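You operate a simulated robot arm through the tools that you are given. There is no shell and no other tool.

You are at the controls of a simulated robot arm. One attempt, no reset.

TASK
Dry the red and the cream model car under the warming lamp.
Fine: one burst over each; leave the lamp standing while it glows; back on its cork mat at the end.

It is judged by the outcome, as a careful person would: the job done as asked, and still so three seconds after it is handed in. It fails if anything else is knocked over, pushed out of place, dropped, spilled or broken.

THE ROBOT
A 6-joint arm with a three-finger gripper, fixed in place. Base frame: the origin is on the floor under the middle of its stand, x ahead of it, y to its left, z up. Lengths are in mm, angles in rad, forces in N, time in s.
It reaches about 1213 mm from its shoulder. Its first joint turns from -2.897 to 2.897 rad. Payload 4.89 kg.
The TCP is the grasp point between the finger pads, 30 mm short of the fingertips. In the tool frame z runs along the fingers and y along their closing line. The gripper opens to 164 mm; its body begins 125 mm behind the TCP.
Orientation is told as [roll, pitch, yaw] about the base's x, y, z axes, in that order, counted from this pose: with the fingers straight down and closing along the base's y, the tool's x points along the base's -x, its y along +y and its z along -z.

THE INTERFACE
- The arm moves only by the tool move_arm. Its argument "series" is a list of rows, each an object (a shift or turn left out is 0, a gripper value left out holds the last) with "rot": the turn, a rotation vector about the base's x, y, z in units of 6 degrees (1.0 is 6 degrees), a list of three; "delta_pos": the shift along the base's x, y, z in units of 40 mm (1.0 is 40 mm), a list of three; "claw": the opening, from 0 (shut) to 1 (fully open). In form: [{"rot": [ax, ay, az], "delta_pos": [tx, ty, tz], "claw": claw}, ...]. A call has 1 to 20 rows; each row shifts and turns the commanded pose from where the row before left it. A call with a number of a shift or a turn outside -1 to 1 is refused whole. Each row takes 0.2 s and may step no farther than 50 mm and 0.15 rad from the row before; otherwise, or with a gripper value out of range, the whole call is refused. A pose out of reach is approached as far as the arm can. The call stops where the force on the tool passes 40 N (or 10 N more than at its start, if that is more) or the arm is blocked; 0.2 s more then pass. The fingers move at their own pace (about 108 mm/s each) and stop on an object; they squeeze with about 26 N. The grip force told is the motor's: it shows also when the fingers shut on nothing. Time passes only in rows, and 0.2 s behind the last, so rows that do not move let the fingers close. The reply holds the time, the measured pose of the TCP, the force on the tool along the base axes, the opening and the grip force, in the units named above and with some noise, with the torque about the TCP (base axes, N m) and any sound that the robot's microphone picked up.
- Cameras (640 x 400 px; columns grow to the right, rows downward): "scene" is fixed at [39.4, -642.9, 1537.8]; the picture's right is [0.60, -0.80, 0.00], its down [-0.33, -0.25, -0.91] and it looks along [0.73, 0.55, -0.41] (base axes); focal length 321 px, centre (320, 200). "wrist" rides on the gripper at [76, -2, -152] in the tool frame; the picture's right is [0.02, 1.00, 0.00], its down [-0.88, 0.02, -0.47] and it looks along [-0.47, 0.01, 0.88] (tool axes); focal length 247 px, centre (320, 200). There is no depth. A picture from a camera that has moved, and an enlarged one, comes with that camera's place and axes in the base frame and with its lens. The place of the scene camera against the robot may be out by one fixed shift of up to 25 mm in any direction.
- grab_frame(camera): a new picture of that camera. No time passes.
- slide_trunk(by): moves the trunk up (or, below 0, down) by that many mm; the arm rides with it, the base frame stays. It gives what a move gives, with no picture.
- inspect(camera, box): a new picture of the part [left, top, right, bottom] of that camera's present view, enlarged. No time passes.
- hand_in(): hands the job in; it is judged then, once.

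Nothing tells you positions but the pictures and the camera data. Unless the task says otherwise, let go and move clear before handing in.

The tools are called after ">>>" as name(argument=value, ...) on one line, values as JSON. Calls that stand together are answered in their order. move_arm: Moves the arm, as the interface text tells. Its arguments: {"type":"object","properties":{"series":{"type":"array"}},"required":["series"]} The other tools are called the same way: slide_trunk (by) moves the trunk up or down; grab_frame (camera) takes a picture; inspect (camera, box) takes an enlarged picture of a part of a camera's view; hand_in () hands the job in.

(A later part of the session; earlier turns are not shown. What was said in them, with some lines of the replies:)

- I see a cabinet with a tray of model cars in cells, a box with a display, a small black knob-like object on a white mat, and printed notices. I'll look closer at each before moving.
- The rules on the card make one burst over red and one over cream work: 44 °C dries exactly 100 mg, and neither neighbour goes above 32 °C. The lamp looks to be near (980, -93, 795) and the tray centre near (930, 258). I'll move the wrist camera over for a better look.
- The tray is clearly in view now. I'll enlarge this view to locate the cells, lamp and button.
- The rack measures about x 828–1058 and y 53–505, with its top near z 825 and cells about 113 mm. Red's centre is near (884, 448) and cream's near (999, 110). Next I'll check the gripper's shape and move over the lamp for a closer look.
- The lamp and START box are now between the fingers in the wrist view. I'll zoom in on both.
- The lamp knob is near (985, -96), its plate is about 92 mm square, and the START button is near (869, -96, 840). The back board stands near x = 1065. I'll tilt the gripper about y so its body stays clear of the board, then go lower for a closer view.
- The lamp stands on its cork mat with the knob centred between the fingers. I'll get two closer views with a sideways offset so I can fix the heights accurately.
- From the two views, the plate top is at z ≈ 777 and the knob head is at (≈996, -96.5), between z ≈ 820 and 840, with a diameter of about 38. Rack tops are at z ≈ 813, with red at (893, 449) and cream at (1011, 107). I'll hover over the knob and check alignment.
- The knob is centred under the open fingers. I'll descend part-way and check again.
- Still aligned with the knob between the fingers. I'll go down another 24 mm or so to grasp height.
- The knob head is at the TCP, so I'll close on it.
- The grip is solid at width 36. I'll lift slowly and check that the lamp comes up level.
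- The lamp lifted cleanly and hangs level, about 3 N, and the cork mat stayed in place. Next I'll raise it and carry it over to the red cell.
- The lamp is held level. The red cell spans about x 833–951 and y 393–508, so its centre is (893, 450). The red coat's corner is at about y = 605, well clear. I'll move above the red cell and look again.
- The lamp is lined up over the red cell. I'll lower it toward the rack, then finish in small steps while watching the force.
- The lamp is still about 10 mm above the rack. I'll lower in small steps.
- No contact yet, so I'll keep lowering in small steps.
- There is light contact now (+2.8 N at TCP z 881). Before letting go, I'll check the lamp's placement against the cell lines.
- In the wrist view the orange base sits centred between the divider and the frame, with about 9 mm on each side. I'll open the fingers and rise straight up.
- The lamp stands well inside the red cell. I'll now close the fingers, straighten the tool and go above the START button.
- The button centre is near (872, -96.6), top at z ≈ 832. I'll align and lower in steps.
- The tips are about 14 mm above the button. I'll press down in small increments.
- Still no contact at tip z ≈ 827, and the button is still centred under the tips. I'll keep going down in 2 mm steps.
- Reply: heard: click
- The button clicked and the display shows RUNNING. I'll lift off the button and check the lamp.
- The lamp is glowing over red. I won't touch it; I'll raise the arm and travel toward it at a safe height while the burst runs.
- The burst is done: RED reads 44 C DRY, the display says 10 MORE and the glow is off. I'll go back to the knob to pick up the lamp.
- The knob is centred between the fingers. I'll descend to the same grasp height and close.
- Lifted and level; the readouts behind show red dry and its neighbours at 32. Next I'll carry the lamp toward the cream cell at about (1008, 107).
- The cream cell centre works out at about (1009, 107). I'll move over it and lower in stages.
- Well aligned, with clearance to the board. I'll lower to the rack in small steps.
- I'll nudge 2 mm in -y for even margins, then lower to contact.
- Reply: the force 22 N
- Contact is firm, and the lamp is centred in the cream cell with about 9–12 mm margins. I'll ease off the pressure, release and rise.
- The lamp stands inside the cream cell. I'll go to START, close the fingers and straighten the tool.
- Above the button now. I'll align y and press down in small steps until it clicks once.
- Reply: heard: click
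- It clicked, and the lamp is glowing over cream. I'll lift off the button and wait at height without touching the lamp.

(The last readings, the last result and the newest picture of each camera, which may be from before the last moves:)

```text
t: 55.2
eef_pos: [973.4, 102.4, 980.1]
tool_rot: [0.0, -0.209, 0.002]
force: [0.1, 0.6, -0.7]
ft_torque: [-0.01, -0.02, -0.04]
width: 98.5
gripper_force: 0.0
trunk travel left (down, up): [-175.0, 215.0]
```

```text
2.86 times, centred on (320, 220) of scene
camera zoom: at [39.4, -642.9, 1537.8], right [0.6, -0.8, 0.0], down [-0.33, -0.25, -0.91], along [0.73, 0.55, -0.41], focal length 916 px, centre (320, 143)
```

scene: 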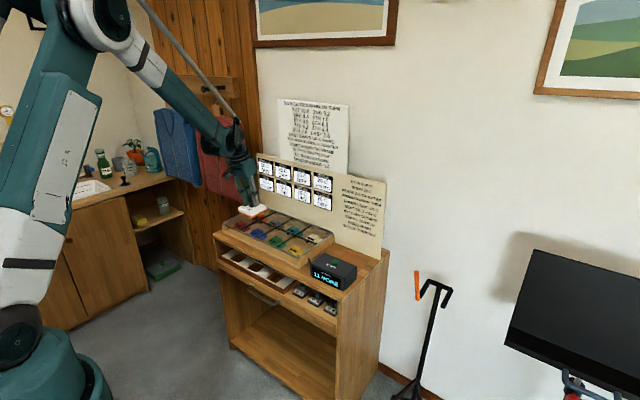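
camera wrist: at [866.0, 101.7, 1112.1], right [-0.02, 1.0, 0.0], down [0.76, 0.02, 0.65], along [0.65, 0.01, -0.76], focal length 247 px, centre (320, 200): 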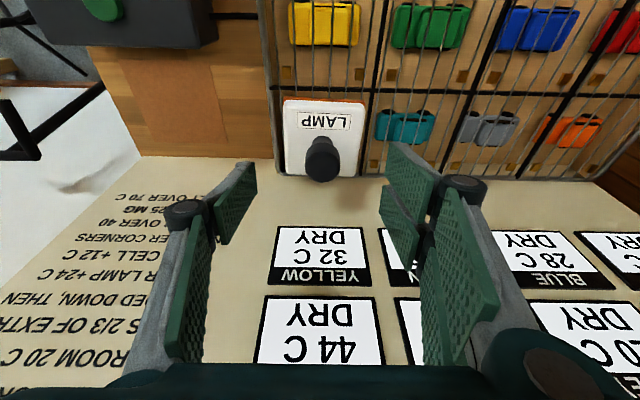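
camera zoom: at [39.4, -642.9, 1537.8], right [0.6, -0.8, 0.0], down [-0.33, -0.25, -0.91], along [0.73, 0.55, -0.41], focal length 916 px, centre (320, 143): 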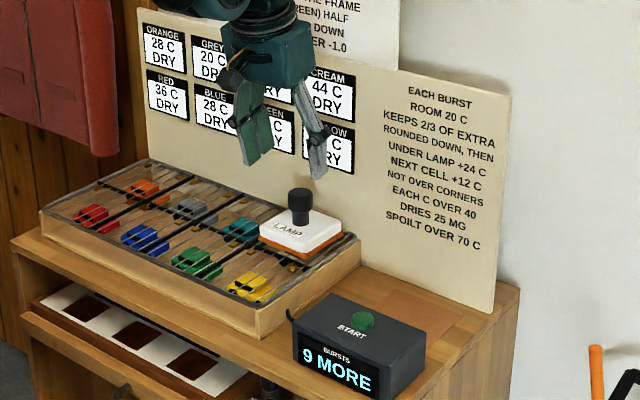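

Cream now reads 44 C DRY with 9 MORE on the display, and the glow is off. I'll go back over the knob to pick up the lamp.

>>> move_arm(series=[{"delta_pos": [0.42, 0.04, 0]}, {"delta_pos": [0.42, 0.03, -0.3]}, {"delta_pos": [0, 0, -0.7]}, {"delta_pos": [0, 0, 0]}])

>>> grab_frame(camera="wrist")

```text
t: 56.2
eef_pos: [1004.1, 104.4, 938.5]
tool_rot: [0.001, -0.209, 0.001]
force: [-0.1, 0.0, -1.0]
ft_torque: [-0.02, 0.05, -0.03]
width: 98.2
gripper_force: 0.0
trunk travel left (down, up): [-175.0, 215.0]
```

```text
taken
camera wrist: at [898.8, 103.0, 1070.8], right [-0.02, 1.0, 0.0], down [0.76, 0.02, 0.65], along [0.65, 0.01, -0.76], focal length 247 px, centre (320, 200)
```

wrist: 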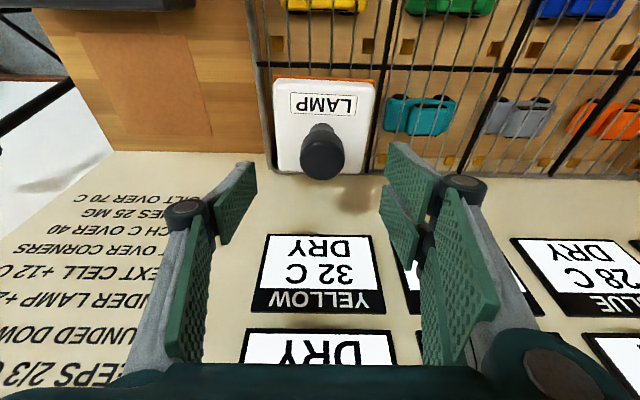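

>>> move_arm(series=[{"delta_pos": [0.05, 0.03, -0.5]}, {"delta_pos": [0, 0, -0.5]}, {"delta_pos": [0, 0, -0.4]}, {"delta_pos": [0, 0, 0]}])

>>> grab_frame(camera="wrist")

>>> inspect(camera="scene", box=[280, 170, 380, 270])

```text
t: 57.2
eef_pos: [1006.5, 105.6, 882.9]
tool_rot: [0.0, -0.21, 0.0]
force: [0.4, 0.4, 0.4]
ft_torque: [0.01, 0.03, 0.02]
width: 98.5
gripper_force: 0.1
trunk travel left (down, up): [-175.0, 215.0]
```

```text
taken
camera wrist: at [900.1, 104.1, 1014.6], right [-0.02, 1.0, 0.0], down [0.76, 0.02, 0.65], along [0.65, 0.01, -0.76], focal length 247 px, centre (320, 200)
```

wrist: 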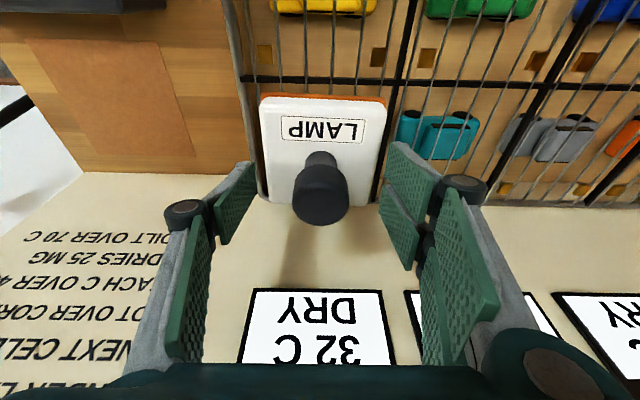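

```text
4.00 times, centred on (330, 220) of scene
camera zoom: at [39.4, -642.9, 1537.8], right [0.6, -0.8, 0.0], down [-0.33, -0.25, -0.91], along [0.73, 0.55, -0.41], focal length 1283 px, centre (280, 120)
```

zoom: 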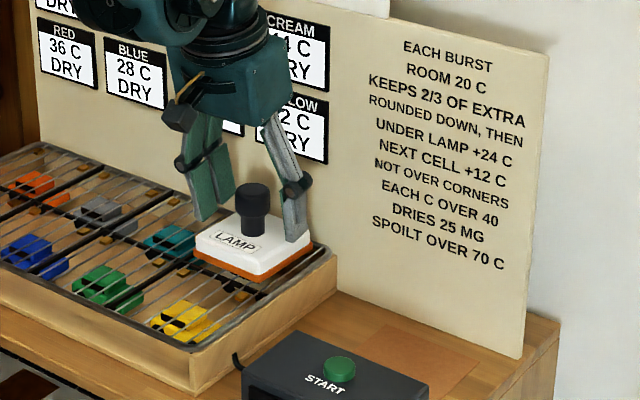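

The fingers straddle the knob and the lamp isn't glowing. I'll grip it and lift.

>>> move_arm(series=[{"claw": 0}, {"claw": 0}, {"claw": 0}, {"claw": 0}, {"delta_pos": [0, 0, 0.2]}, {"delta_pos": [0, 0, 0.5]}, {"delta_pos": [0, 0, 0.6]}, {"delta_pos": [0, 0, 0]}])

>>> grab_frame(camera="wrist")

>>> inspect(camera="scene", box=[260, 130, 400, 290])

```text
t: 59.0
eef_pos: [1008.4, 104.5, 933.7]
tool_rot: [0.001, -0.209, 0.0]
force: [-0.9, 0.8, -2.2]
ft_torque: [-0.02, -0.02, -0.01]
width: 35.9
gripper_force: 26.3
trunk travel left (down, up): [-175.0, 215.0]
```

```text
taken
camera wrist: at [901.5, 104.6, 1066.9], right [-0.02, 1.0, 0.0], down [0.76, 0.02, 0.65], along [0.65, 0.01, -0.76], focal length 247 px, centre (320, 200)
```

wrist: 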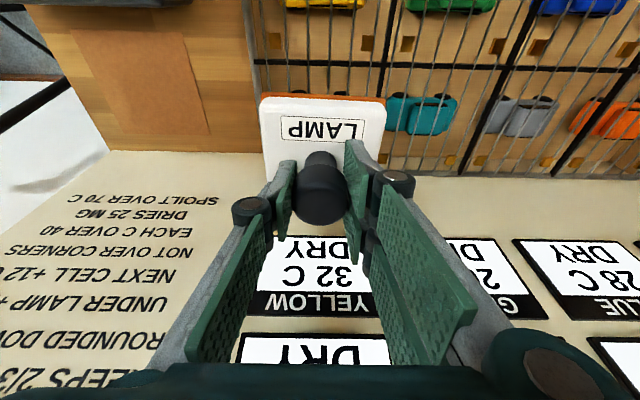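

```text
2.50 times, centred on (330, 210) of scene
camera zoom: at [39.4, -642.9, 1537.8], right [0.6, -0.8, 0.0], down [-0.33, -0.25, -0.91], along [0.73, 0.55, -0.41], focal length 802 px, centre (295, 175)
```

zoom: 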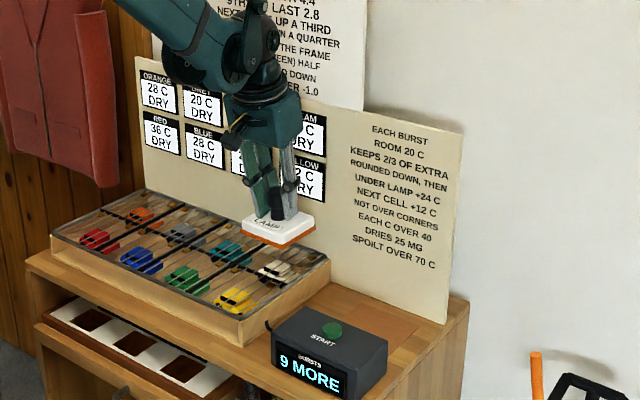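

Lifted cleanly. I'll carry it back to above the cork mat, to the original grasp pose (995, -97).

>>> move_arm(series=[{"delta_pos": [0, -0.3, 0.3]}, {"delta_pos": [-0.05, -0.7, 0]}, {"delta_pos": [-0.07, -0.9, 0]}, {"delta_pos": [-0.07, -0.95, 0]}, {"delta_pos": [-0.07, -0.95, 0]}, {"delta_pos": [-0.07, -0.7, 0]}, {"delta_pos": [0, -0.4, 0]}, {"delta_pos": [0, -0.13, 0]}, {"delta_pos": [0, 0, 0]}])

>>> grab_frame(camera="wrist")

>>> inspect(camera="scene", box=[300, 170, 400, 290])

```text
t: 61.0
eef_pos: [994.6, -96.0, 946.0]
tool_rot: [0.001, -0.211, 0.001]
force: [0.6, -0.2, -2.1]
ft_torque: [0.03, -0.03, -0.01]
width: 35.8
gripper_force: 25.3
trunk travel left (down, up): [-175.0, 215.0]
```

```text
taken
camera wrist: at [887.3, -97.1, 1079.4], right [-0.02, 1.0, 0.0], down [0.76, 0.02, 0.65], along [0.65, 0.01, -0.76], focal length 247 px, centre (320, 200)
```

wrist: 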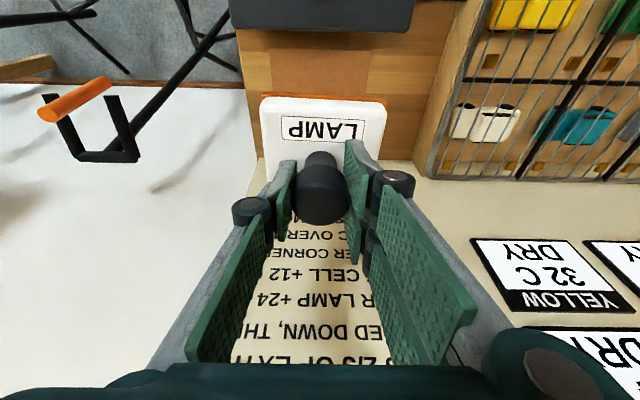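

```text
3.33 times, centred on (350, 230) of scene
camera zoom: at [39.4, -642.9, 1537.8], right [0.6, -0.8, 0.0], down [-0.33, -0.25, -0.91], along [0.73, 0.55, -0.41], focal length 1069 px, centre (220, 100)
```

zoom: 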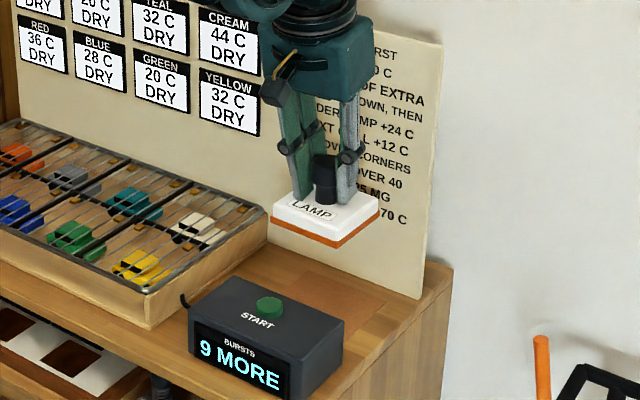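

All cells read correctly. I'll lower toward the mat.

>>> move_arm(series=[{"delta_pos": [0, -0.02, -0.6]}, {"delta_pos": [0, 0, -0.7]}, {"delta_pos": [0, 0, -0.7]}, {"delta_pos": [0, 0, -0.4]}, {"delta_pos": [0, 0, -0.2]}, {"delta_pos": [0, 0, 0]}])

>>> grab_frame(camera="wrist")

>>> inspect(camera="scene", box=[320, 210, 390, 280])

```text
t: 62.4
eef_pos: [994.1, -96.6, 843.4]
tool_rot: [-0.002, -0.209, -0.001]
force: [0.3, -0.4, -3.5]
ft_torque: [0.06, -0.02, 0.01]
width: 35.8
gripper_force: 25.9
trunk travel left (down, up): [-175.0, 215.0]
```

```text
taken
camera wrist: at [887.5, -97.1, 975.0], right [-0.02, 1.0, 0.0], down [0.76, 0.02, 0.65], along [0.65, 0.01, -0.76], focal length 247 px, centre (320, 200)
```

wrist: 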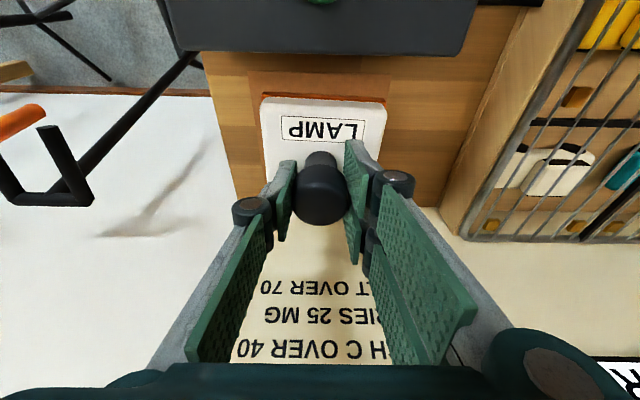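

```text
5.71 times, centred on (355, 245) of scene
camera zoom: at [39.4, -642.9, 1537.8], right [0.6, -0.8, 0.0], down [-0.33, -0.25, -0.91], along [0.73, 0.55, -0.41], focal length 1832 px, centre (120, -57)
```

zoom: 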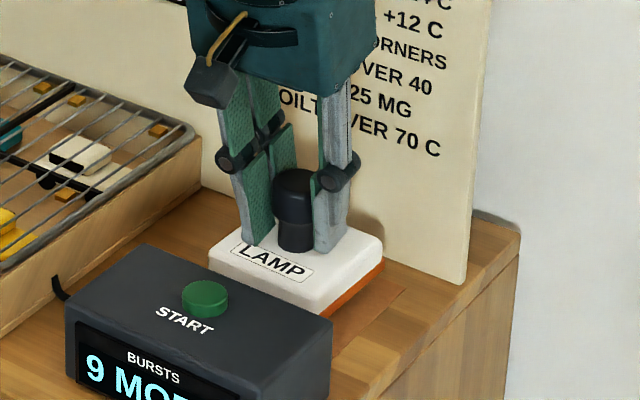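

>>> move_arm(series=[{"delta_pos": [0.01, 0, -0.2]}, {"delta_pos": [0, 0, -0.1]}, {"delta_pos": [0, 0, 0]}])

>>> move_arm(series=[{"delta_pos": [0, 0, -0.05]}, {"delta_pos": [0, 0, 0]}])

>>> move_arm(series=[{"delta_pos": [0, 0, -0.03]}, {"delta_pos": [0, 0, 0]}])

```text
t: 63.2
eef_pos: [994.5, -95.5, 829.8]
tool_rot: [0.001, -0.21, -0.001]
force: [0.9, 0.2, -2.7]
ft_torque: [0.03, 0.03, 0.03]
width: 35.7
gripper_force: 26.0
trunk travel left (down, up): [-175.0, 215.0]
```

```text
t: 63.8
eef_pos: [994.8, -95.4, 828.3]
tool_rot: [0.002, -0.208, 0.0]
force: [0.7, -0.2, -0.2]
ft_torque: [-0.02, -0.07, 0.05]
width: 35.6
gripper_force: 25.7
trunk travel left (down, up): [-175.0, 215.0]
```

```text
t: 64.4
eef_pos: [994.8, -96.8, 828.1]
tool_rot: [0.0, -0.211, 0.001]
force: [4.2, 4.0, 12.5]
ft_torque: [-0.35, 0.14, 0.03]
width: 35.6
gripper_force: 26.0
trunk travel left (down, up): [-175.0, 215.0]
```

The lamp is on the mat. I'll check alignment before letting go.

>>> move_arm(series=[{"delta_pos": [0, 0, 0.02]}, {"delta_pos": [0, 0, 0]}])

>>> inspect(camera="wrist", box=[220, 50, 420, 220])

>>> inspect(camera="scene", box=[320, 210, 390, 280])

```text
t: 65.0
eef_pos: [994.9, -97.6, 828.4]
tool_rot: [0.0, -0.209, -0.003]
force: [-0.1, -1.0, -2.6]
ft_torque: [-0.02, 0.02, -0.03]
width: 35.8
gripper_force: 26.1
trunk travel left (down, up): [-175.0, 215.0]
```

```text
2.35 times, centred on (320, 135) of wrist
camera zoom: at [887.5, -97.8, 960.4], right [-0.02, 1.0, 0.0], down [0.76, 0.02, 0.65], along [0.65, 0.01, -0.76], focal length 581 px, centre (320, 353)
```

zoom: 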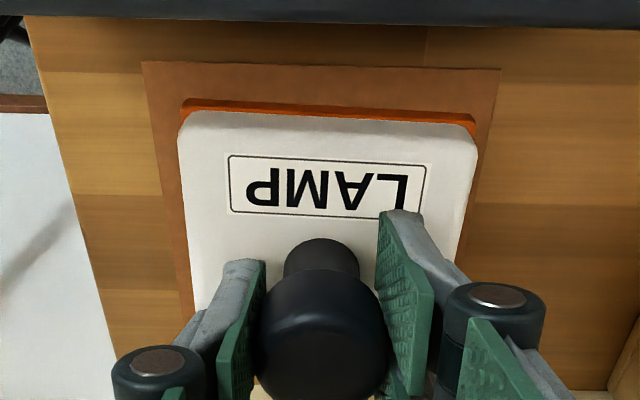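

```text
5.71 times, centred on (355, 245) of scene
camera zoom: at [39.4, -642.9, 1537.8], right [0.6, -0.8, 0.0], down [-0.33, -0.25, -0.91], along [0.73, 0.55, -0.41], focal length 1832 px, centre (120, -57)
```

zoom: 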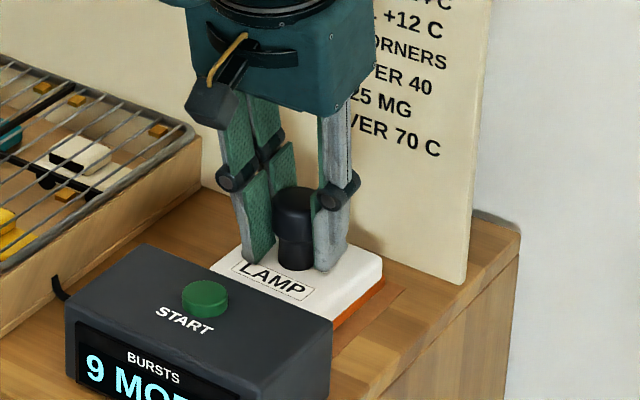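

The lamp is centred on the mat. I'll lower the last fraction of a millimetre, release and rise.

>>> move_arm(series=[{"delta_pos": [0, 0, -0.012]}, {"delta_pos": [0, 0, 0]}])

>>> move_arm(series=[{"claw": 0.3}, {"claw": 0.5}, {"claw": 0.5}, {"delta_pos": [0, 0, 0.3]}, {"delta_pos": [0, 0, 0.6]}, {"delta_pos": [0, 0, 0.8]}, {"delta_pos": [-0.3, 0, 0.8]}, {"delta_pos": [-0.8, 0, 0.8]}, {"delta_pos": [-1, 0, 0.5]}, {"delta_pos": [-1, 0, 0]}, {"delta_pos": [0, 0, 0]}])

>>> grab_frame(camera="wrist")

>>> inspect(camera="scene", box=[210, 150, 400, 300])

>>> inspect(camera="scene", box=[320, 225, 390, 285])

```text
t: 65.6
eef_pos: [993.6, -96.3, 828.2]
tool_rot: [-0.001, -0.209, -0.001]
force: [-0.7, -1.5, 2.0]
ft_torque: [-0.29, 0.04, -0.05]
width: 36.1
gripper_force: 26.0
trunk travel left (down, up): [-175.0, 215.0]
```

```text
t: 68.0
eef_pos: [870.3, -94.8, 980.8]
tool_rot: [0.0, -0.21, -0.001]
force: [-1.5, 0.4, 0.5]
ft_torque: [-0.03, -0.06, 0.01]
width: 81.9
gripper_force: 0.1
trunk travel left (down, up): [-175.0, 215.0]
```

```text
taken
camera wrist: at [764.0, -96.6, 1113.6], right [-0.02, 1.0, 0.0], down [0.76, 0.02, 0.65], along [0.65, 0.01, -0.76], focal length 247 px, centre (320, 200)
```

wrist: 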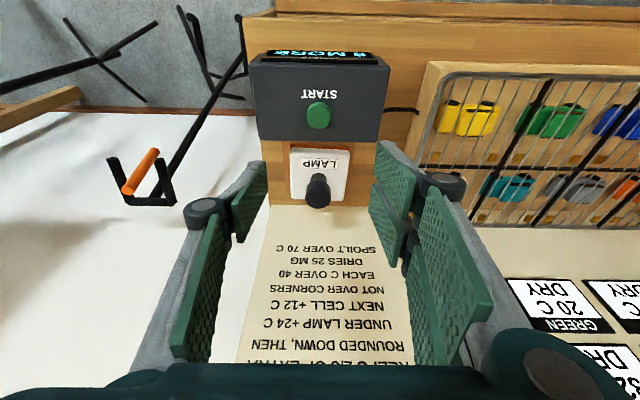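

```text
2.67 times, centred on (305, 225) of scene
camera zoom: at [39.4, -642.9, 1537.8], right [0.6, -0.8, 0.0], down [-0.33, -0.25, -0.91], along [0.73, 0.55, -0.41], focal length 855 px, centre (360, 133)
```

zoom: 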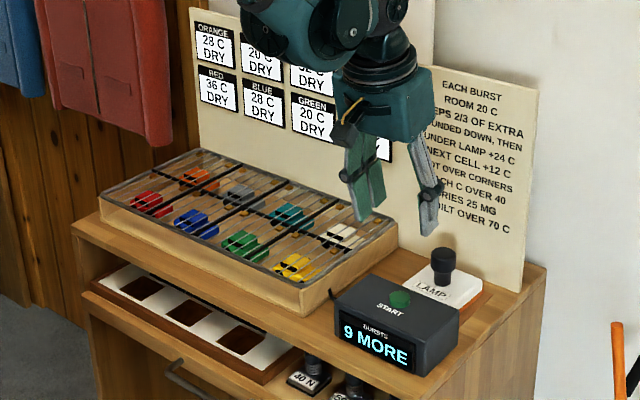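

```text
6.67 times, centred on (355, 255) of scene
camera zoom: at [39.4, -642.9, 1537.8], right [0.6, -0.8, 0.0], down [-0.33, -0.25, -0.91], along [0.73, 0.55, -0.41], focal length 2138 px, centre (87, -167)
```

zoom: 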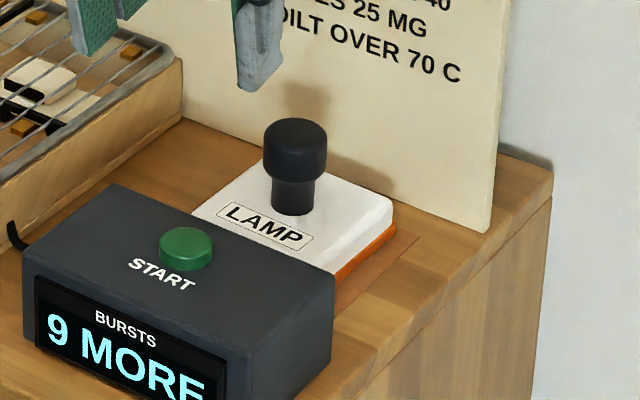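

The lamp is back on its cork mat and the gripper is clear. I'll retreat further and take one last look at all the readouts.

>>> move_arm(series=[{"delta_pos": [-0.8, 0, 0.6]}, {"delta_pos": [-1, 0, 0.6]}, {"delta_pos": [-1, 0, 0.6]}, {"delta_pos": [-1, -0.3, 0.6]}, {"delta_pos": [-1, -0.5, 0.6]}, {"delta_pos": [-1, -0.5, 0.4]}, {"delta_pos": [-0.5, 0, 0]}, {"delta_pos": [0, 0, 0]}])

>>> grab_frame(camera="scene")

>>> inspect(camera="scene", box=[210, 150, 400, 300])

>>> grab_frame(camera="wrist")

```text
refused: row 5 steps farther than a row can; nothing moved
```

```text
taken
```

scene: 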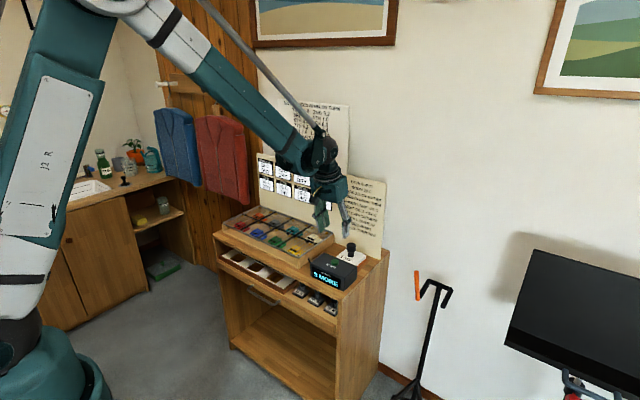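

```text
2.67 times, centred on (305, 225) of scene
camera zoom: at [39.4, -642.9, 1537.8], right [0.6, -0.8, 0.0], down [-0.33, -0.25, -0.91], along [0.73, 0.55, -0.41], focal length 855 px, centre (360, 133)
```

zoom: 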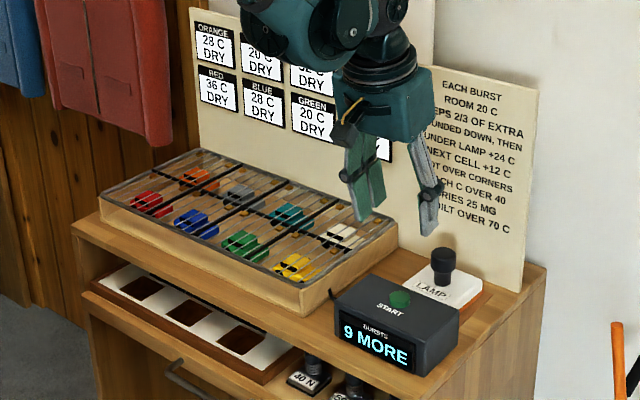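

```text
taken
camera wrist: at [764.0, -96.6, 1113.6], right [-0.02, 1.0, 0.0], down [0.76, 0.02, 0.65], along [0.65, 0.01, -0.76], focal length 247 px, centre (320, 200)
```

wrist: 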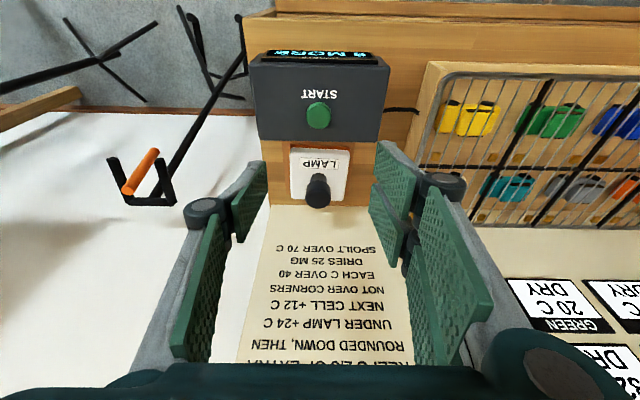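

That retreat was refused because a row was too long, so nothing moved. I'll send it again with smaller steps.

>>> move_arm(series=[{"delta_pos": [-0.6, 0, 0.6]}, {"delta_pos": [-0.9, 0, 0.6]}, {"delta_pos": [-0.9, 0, 0.6]}, {"delta_pos": [-0.9, 0, 0.6]}, {"delta_pos": [-0.9, 0, 0.6]}, {"delta_pos": [-0.9, 0, 0.4]}, {"delta_pos": [-0.5, 0, 0]}, {"delta_pos": [0, 0, 0]}])

>>> inspect(camera="scene", box=[210, 150, 400, 300])

>>> grab_frame(camera="wrist")

```text
t: 69.8
eef_pos: [646.6, -98.7, 1116.0]
tool_rot: [0.001, -0.209, 0.001]
force: [-1.3, -0.1, 0.2]
ft_torque: [-0.03, -0.09, 0.05]
width: 81.9
gripper_force: 0.1
trunk travel left (down, up): [-175.0, 215.0]
```

```text
2.67 times, centred on (305, 225) of scene
camera zoom: at [39.4, -642.9, 1537.8], right [0.6, -0.8, 0.0], down [-0.33, -0.25, -0.91], along [0.73, 0.55, -0.41], focal length 855 px, centre (360, 133)
```

zoom: 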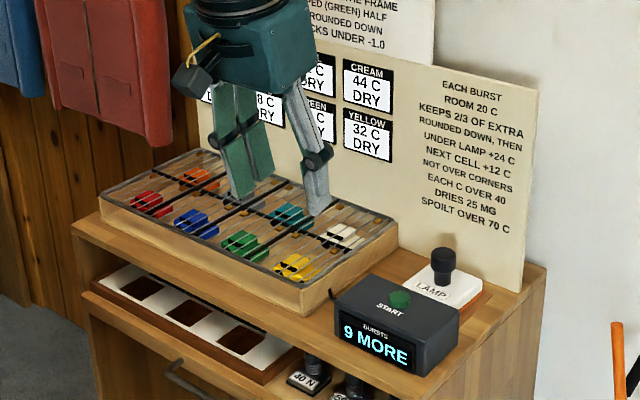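

```text
taken
camera wrist: at [540.1, -99.1, 1248.7], right [-0.02, 1.0, 0.0], down [0.76, 0.02, 0.65], along [0.65, 0.01, -0.76], focal length 247 px, centre (320, 200)
```

wrist: 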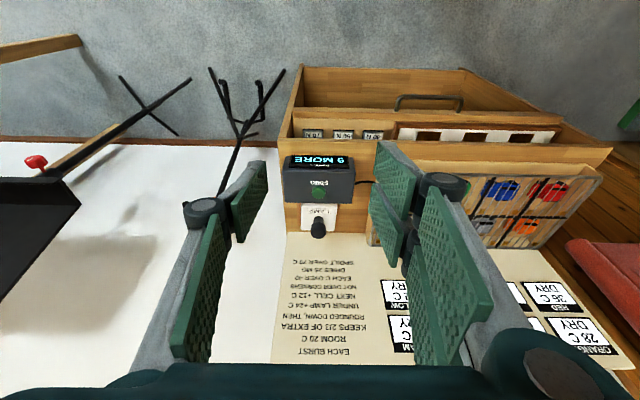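

Red and cream both read DRY, and no car went above 44 C. The lamp is standing unlit on its cork mat, nothing else has moved and the arm is clear, so I'm handing in.

>>> hand_in()

```text
The job is handed in.
```

The red and cream cars are both dry. Each got one burst under the lamp, and both now read DRY on the board.

- **Temperatures:** both cars peaked at 44 C and no neighbour went above 32 C, well under the 70 C spoil limit.
- **Lamp:** I left it standing untouched during both bursts. It is now unlit and back on its cork mat, turned by a degree or two at most from where it started.
- **Burst counter:** it went from 11 to 9.
- **Everything else:** nothing was knocked or moved out of place, and the arm was clear when I handed in.
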